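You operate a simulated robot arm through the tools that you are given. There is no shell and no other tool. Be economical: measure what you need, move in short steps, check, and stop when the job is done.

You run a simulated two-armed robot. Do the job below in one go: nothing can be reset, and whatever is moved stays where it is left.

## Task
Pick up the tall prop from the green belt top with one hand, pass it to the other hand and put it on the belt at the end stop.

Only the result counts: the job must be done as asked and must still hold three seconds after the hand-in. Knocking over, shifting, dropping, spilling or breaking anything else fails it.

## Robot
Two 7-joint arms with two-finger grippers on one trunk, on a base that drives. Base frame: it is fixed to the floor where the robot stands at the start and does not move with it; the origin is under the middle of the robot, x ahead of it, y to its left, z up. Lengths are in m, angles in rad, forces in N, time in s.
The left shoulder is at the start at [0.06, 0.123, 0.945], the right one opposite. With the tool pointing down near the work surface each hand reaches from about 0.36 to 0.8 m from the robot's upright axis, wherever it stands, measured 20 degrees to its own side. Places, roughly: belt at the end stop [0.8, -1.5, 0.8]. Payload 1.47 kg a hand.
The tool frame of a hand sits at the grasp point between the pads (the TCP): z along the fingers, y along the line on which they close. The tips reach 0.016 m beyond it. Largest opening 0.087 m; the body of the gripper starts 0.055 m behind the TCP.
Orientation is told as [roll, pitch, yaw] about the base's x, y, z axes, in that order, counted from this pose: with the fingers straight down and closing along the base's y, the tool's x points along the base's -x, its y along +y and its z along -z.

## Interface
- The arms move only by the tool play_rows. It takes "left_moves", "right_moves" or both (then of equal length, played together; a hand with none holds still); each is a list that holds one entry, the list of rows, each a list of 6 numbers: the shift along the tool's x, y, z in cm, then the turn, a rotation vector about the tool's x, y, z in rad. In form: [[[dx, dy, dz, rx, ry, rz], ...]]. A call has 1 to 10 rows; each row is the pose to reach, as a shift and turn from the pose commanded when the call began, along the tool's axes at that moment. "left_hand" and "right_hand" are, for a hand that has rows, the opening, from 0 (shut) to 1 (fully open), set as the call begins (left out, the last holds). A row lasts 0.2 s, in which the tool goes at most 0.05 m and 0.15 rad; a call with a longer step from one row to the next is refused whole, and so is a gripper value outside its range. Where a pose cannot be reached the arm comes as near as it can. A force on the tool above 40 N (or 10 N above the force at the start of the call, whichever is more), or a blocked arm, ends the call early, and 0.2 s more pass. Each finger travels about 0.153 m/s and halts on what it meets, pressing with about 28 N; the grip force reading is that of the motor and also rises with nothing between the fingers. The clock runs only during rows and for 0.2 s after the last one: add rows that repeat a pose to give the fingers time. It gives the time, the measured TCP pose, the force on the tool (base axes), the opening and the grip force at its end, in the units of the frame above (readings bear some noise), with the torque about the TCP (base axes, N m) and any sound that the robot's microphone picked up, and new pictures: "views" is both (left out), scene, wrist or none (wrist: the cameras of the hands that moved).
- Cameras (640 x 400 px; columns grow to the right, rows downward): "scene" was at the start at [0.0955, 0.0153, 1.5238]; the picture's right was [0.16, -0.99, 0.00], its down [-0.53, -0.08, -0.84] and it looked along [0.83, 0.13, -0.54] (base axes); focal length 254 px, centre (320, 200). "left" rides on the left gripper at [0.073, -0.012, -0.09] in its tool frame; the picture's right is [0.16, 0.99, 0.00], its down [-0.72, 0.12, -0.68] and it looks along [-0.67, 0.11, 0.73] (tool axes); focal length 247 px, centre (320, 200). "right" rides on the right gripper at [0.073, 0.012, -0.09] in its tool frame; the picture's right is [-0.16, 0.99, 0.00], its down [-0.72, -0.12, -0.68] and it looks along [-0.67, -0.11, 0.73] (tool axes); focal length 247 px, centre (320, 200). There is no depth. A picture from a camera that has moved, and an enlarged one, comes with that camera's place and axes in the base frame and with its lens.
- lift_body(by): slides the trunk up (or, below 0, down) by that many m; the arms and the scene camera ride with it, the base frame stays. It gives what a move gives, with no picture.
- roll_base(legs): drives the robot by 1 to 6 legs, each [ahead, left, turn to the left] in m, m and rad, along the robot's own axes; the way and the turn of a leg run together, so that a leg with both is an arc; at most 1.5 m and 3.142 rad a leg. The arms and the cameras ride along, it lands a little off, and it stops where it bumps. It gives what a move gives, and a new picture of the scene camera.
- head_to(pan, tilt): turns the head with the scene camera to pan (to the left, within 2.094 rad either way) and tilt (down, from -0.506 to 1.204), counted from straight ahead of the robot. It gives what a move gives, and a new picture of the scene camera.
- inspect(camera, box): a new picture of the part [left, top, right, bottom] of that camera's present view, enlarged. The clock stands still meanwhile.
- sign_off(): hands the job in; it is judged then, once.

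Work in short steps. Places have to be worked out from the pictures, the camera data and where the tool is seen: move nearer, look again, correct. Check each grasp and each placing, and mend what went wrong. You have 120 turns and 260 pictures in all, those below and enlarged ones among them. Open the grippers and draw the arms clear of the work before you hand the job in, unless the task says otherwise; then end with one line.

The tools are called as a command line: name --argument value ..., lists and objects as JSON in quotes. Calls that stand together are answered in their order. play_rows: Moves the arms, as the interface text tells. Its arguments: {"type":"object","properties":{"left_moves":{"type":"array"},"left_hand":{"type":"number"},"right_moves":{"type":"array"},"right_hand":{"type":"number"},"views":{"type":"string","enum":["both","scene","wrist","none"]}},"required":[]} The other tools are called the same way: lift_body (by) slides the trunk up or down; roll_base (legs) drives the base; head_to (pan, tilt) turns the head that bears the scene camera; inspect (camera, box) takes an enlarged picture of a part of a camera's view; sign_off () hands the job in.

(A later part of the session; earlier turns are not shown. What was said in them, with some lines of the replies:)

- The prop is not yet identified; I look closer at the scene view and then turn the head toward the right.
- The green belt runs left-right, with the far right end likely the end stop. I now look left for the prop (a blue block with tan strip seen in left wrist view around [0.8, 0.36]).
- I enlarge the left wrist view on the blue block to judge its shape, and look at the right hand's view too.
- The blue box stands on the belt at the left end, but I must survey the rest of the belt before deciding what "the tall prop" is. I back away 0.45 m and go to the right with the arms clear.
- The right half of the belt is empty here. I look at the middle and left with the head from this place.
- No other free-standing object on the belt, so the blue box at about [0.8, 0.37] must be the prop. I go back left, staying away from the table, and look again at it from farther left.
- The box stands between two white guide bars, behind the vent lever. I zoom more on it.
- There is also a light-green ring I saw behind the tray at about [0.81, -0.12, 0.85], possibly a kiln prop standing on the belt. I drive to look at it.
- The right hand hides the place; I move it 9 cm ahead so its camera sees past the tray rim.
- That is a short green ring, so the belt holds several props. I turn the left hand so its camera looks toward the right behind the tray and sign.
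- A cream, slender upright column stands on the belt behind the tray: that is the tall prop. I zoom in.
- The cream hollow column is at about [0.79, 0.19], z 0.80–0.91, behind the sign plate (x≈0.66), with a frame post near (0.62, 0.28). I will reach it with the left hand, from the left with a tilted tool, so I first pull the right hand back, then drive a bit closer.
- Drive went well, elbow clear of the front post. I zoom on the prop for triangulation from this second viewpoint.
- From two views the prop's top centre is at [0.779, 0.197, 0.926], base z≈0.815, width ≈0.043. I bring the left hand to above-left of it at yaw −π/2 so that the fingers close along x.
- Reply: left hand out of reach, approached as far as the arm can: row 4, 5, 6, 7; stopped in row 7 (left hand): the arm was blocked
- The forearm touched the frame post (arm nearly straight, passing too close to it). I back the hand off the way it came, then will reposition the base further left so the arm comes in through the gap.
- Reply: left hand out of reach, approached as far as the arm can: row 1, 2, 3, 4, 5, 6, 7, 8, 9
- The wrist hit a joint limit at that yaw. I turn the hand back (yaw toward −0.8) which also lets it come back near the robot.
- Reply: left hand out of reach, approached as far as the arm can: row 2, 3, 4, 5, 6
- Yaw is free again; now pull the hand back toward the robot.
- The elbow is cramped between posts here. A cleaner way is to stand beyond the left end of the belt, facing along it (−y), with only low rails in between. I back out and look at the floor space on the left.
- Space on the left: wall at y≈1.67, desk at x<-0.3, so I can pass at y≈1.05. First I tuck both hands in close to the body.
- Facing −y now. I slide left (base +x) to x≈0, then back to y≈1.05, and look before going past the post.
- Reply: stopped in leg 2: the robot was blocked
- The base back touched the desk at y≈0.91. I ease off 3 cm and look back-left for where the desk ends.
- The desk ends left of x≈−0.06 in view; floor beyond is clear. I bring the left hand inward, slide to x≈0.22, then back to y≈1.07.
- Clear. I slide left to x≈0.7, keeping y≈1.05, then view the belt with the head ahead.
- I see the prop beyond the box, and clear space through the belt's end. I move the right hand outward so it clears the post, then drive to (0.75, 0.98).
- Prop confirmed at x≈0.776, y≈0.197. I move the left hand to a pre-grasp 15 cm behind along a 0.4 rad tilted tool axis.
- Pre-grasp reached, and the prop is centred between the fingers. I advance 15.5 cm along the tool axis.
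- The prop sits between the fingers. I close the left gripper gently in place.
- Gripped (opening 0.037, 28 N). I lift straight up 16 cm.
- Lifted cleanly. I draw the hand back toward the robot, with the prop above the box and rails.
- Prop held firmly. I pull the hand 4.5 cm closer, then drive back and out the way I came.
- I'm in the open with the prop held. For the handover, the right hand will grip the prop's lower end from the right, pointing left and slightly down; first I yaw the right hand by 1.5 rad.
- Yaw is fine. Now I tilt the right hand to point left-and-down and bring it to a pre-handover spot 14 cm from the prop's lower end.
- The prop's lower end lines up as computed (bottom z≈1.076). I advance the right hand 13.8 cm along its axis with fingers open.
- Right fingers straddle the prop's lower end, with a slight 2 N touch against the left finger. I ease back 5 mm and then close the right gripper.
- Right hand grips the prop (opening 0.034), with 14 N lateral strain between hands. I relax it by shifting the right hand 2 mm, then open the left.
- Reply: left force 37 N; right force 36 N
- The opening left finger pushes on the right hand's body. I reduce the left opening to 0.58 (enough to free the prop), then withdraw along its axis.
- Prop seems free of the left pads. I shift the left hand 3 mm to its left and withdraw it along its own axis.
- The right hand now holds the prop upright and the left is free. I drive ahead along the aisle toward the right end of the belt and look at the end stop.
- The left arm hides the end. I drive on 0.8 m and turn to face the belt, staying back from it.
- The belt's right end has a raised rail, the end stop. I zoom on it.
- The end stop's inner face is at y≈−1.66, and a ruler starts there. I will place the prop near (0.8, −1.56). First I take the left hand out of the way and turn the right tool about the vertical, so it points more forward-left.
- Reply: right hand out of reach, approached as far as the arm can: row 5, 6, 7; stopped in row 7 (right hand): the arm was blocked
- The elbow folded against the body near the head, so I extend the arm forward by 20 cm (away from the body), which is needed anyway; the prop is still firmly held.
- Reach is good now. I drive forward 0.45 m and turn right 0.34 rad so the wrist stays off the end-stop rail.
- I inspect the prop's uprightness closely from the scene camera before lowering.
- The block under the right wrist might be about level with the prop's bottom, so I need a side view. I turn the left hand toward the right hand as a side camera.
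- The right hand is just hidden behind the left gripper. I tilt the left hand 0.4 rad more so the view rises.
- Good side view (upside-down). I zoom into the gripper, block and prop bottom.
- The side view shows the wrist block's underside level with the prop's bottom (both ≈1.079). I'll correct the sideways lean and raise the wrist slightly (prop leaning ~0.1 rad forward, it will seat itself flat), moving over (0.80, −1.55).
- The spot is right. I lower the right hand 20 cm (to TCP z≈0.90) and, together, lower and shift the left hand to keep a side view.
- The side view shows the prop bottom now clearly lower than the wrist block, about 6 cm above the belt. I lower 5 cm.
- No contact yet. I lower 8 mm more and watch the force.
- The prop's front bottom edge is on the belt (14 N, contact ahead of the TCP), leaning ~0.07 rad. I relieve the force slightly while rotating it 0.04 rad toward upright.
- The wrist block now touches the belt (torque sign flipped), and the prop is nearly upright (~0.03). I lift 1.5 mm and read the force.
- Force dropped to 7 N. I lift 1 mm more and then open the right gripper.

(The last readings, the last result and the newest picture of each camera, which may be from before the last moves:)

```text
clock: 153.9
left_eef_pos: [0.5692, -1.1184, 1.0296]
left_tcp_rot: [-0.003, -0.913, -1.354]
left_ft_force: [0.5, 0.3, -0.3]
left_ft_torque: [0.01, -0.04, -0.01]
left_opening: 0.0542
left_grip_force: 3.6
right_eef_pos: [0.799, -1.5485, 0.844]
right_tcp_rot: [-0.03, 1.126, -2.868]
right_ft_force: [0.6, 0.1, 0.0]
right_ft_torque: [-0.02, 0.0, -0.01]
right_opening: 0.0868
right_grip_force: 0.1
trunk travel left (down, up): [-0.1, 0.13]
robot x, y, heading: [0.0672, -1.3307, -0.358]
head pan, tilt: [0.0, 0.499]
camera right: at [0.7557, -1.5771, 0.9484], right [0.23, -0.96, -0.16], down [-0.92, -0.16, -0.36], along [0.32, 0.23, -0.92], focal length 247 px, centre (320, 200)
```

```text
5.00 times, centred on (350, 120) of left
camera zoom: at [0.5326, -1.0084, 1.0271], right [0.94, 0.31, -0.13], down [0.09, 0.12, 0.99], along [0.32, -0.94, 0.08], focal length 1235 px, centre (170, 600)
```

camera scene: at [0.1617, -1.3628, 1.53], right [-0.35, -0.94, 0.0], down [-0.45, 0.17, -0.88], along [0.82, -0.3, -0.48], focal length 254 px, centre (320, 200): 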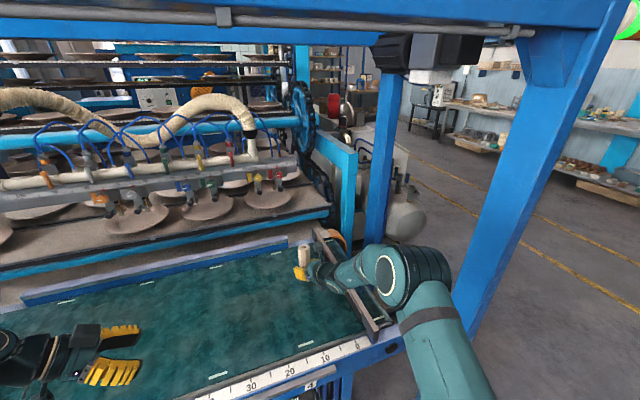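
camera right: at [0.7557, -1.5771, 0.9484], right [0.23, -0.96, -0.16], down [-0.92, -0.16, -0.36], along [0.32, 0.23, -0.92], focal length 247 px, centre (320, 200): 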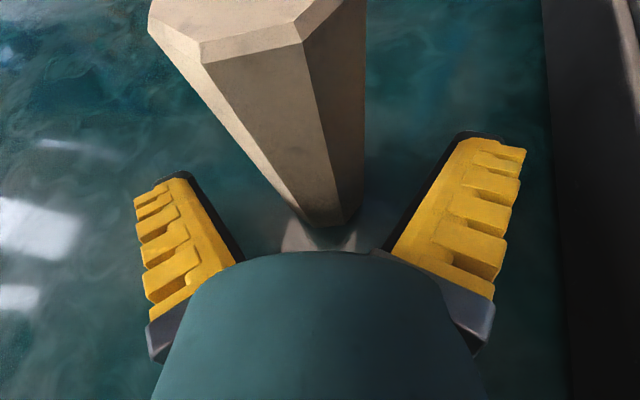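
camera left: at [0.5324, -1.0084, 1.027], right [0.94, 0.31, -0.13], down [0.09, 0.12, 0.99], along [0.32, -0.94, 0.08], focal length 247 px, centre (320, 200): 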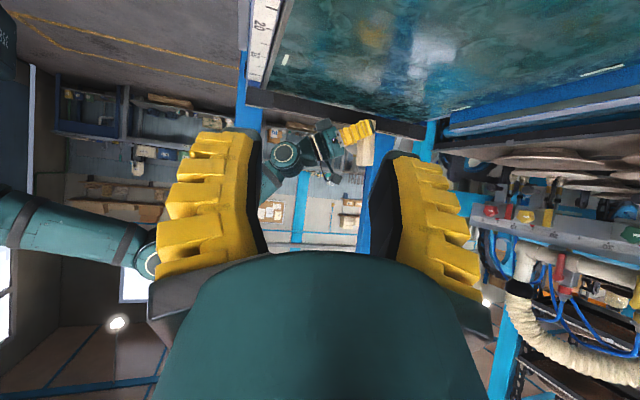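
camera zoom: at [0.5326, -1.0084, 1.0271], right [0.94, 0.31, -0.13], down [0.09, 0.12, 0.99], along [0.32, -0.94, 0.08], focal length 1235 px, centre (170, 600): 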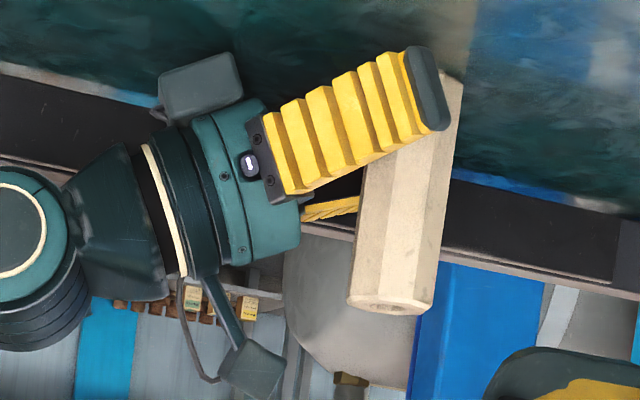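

The prop stands upright on the belt, free between the open fingers. I withdraw the right hand straight back along its axis.

play_rows --right_moves '[[[0, 0, -2, 0, 0, 0], [0, 0, -5, 0, 0, 0], [0, 0, -9, 0, 0, 0], [2, 0, -13, 0, 0, 0], [6, 0, -15, 0, 0, 0], [10, 0, -17, 0, 0, 0], [14, 0, -19, 0, 0, 0], [14, 0, -19, 0, 0, 0]]]' --views "both"

inspect --camera "left" --box '[310, 80, 390, 160]'

```text
clock: 155.7
left_eef_pos: [0.5695, -1.1186, 1.0281]
left_tcp_rot: [-0.001, -0.914, -1.356]
left_ft_force: [0.5, 1.1, 0.1]
left_ft_torque: [0.01, -0.01, 0.0]
left_opening: 0.054
left_grip_force: 3.4
right_eef_pos: [0.6925, -1.5856, 1.0524]
right_tcp_rot: [-0.034, 1.123, -2.865]
right_ft_force: [0.1, -0.4, 0.5]
right_ft_torque: [-0.03, -0.04, -0.01]
right_opening: 0.087
right_grip_force: 0.1
trunk travel left (down, up): [-0.1, 0.13]
robot x, y, heading: [0.0723, -1.3283, -0.351]
head pan, tilt: [0.0, 0.499]
camera scene: at [0.1628, -1.3629, 1.5298], right [-0.35, -0.94, 0.0], down [-0.45, 0.17, -0.88], along [0.82, -0.3, -0.48], focal length 254 px, centre (320, 200)
camera right: at [0.6493, -1.6139, 1.1567], right [0.23, -0.96, -0.16], down [-0.92, -0.16, -0.36], along [0.32, 0.23, -0.92], focal length 247 px, centre (320, 200)
```

scene: 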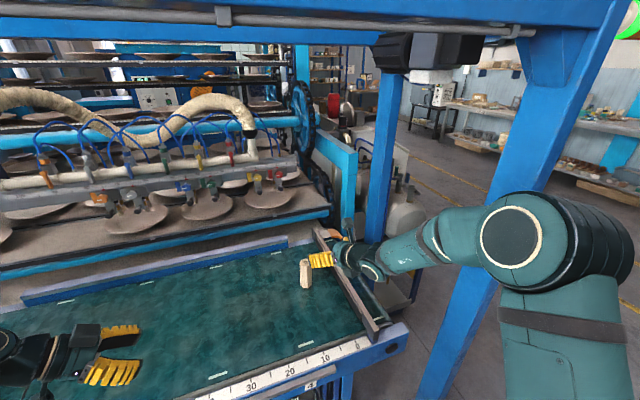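
right: 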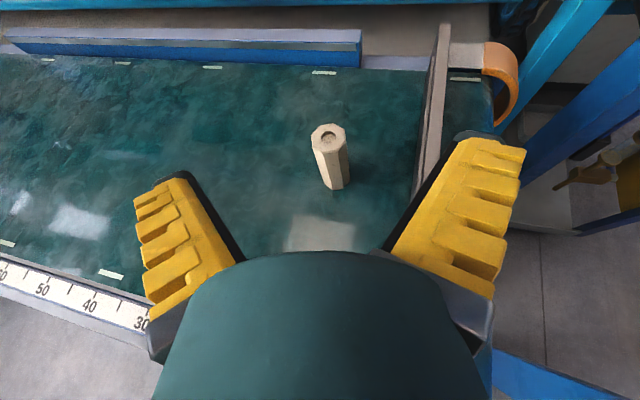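

```text
5.00 times, centred on (350, 120) of left
camera zoom: at [0.5329, -1.0085, 1.0269], right [0.94, 0.31, -0.13], down [0.09, 0.12, 0.99], along [0.32, -0.94, 0.08], focal length 1235 px, centre (170, 600)
```

zoom: 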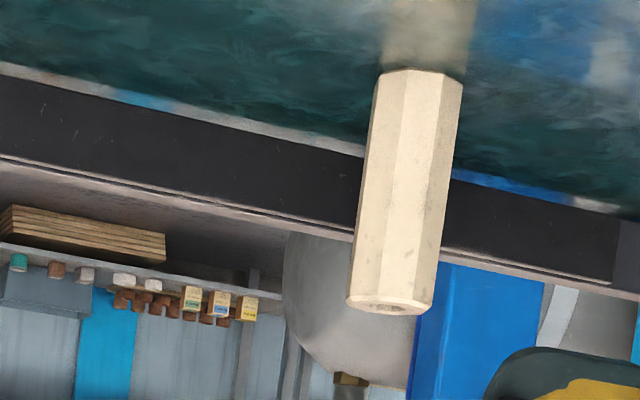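

The prop stands squarely on the belt by the end stop. I raise both hands, open the left gripper, and back the base away.

play_rows --right_moves '[[[3.4, 0, -1.6, 0, 0, 0], [6.8, 0, -3.2, 0, 0, 0], [10.2, 0, -4.8, 0, 0, 0], [13.5, 0, -6.5, 0, 0, 0], [13.5, 0, -6.5, 0, 0, 0]]]' --left_moves '[[[-3, 0, -2.3, 0, 0, 0], [-6, 0, -4.6, 0, 0, 0], [-9, 0, -6.9, 0, 0, 0], [-11.9, 0, -9.2, 0, 0, 0], [-11.9, 0, -9.2, 0, 0, 0]]]' --left_hand 1 --views "none"

roll_base --legs '[[-0.4, 0, 0]]'

inspect --camera "scene" --box '[220, 150, 420, 290]'

```text
clock: 156.9
left_eef_pos: [0.568, -1.1189, 1.1797]
left_tcp_rot: [-0.002, -0.913, -1.352]
left_ft_force: [-0.3, 0.0, 0.9]
left_ft_torque: [0.02, 0.0, 0.03]
left_opening: 0.0869
left_grip_force: 0.1
right_eef_pos: [0.6923, -1.5869, 1.2011]
right_tcp_rot: [-0.033, 1.125, -2.866]
right_ft_force: [0.7, 0.4, 0.4]
right_ft_torque: [0.03, 0.0, 0.05]
right_opening: 0.087
right_grip_force: 0.0
trunk travel left (down, up): [-0.1, 0.13]
robot x, y, heading: [0.0704, -1.3262, -0.361]
head pan, tilt: [0.0, 0.499]
```

```text
clock: 159.4
left_eef_pos: [0.1903, -0.9776, 1.181]
left_tcp_rot: [0.002, -0.915, -1.352]
left_ft_force: [0.2, 0.0, 0.7]
left_ft_torque: [-0.02, -0.03, 0.01]
left_opening: 0.0873
left_grip_force: 0.0
right_eef_pos: [0.3152, -1.4459, 1.2012]
right_tcp_rot: [-0.031, 1.125, -2.865]
right_ft_force: [0.5, 0.0, -0.3]
right_ft_torque: [0.02, 0.01, -0.02]
right_opening: 0.0868
right_grip_force: 0.0
trunk travel left (down, up): [-0.1, 0.13]
robot x, y, heading: [-0.3079, -1.1881, -0.348]
head pan, tilt: [0.0, 0.499]
camera scene: at [-0.2154, -1.2232, 1.53], right [-0.34, -0.94, 0.0], down [-0.45, 0.17, -0.88], along [0.82, -0.3, -0.48], focal length 254 px, centre (320, 200)
```

scene: 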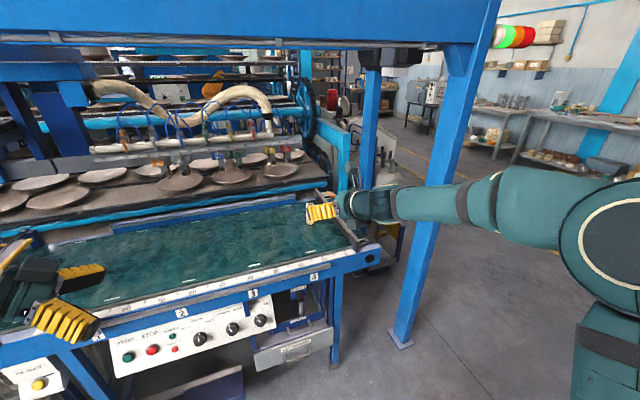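

```text
2.86 times, centred on (320, 220) of scene
camera zoom: at [-0.2154, -1.2232, 1.53], right [-0.34, -0.94, 0.0], down [-0.45, 0.17, -0.88], along [0.82, -0.3, -0.48], focal length 726 px, centre (320, 143)
```

zoom: 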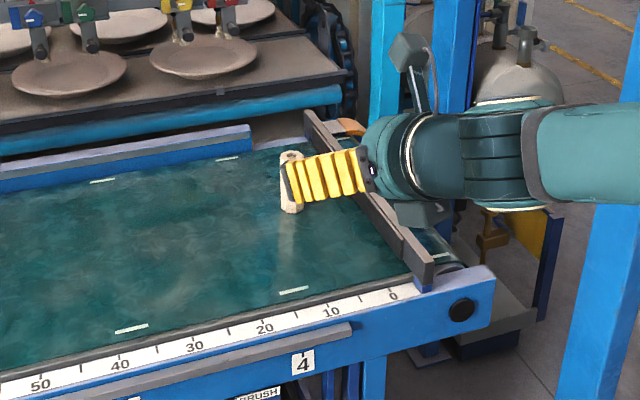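

The prop stands upright on the belt at the end stop, both grippers are open and the arms are clear of the belt, so I hand the job in.

sign_off

```text
The job is handed in.
```

I picked the tall prop up with the left hand and passed it to the right. It now stands upright on the belt about 11 cm from the end stop, near [0.80, -1.55]. On the way the left arm bumped a frame post and the base touched a desk, and I saw nothing shifted by either. Both grippers are open and clear.
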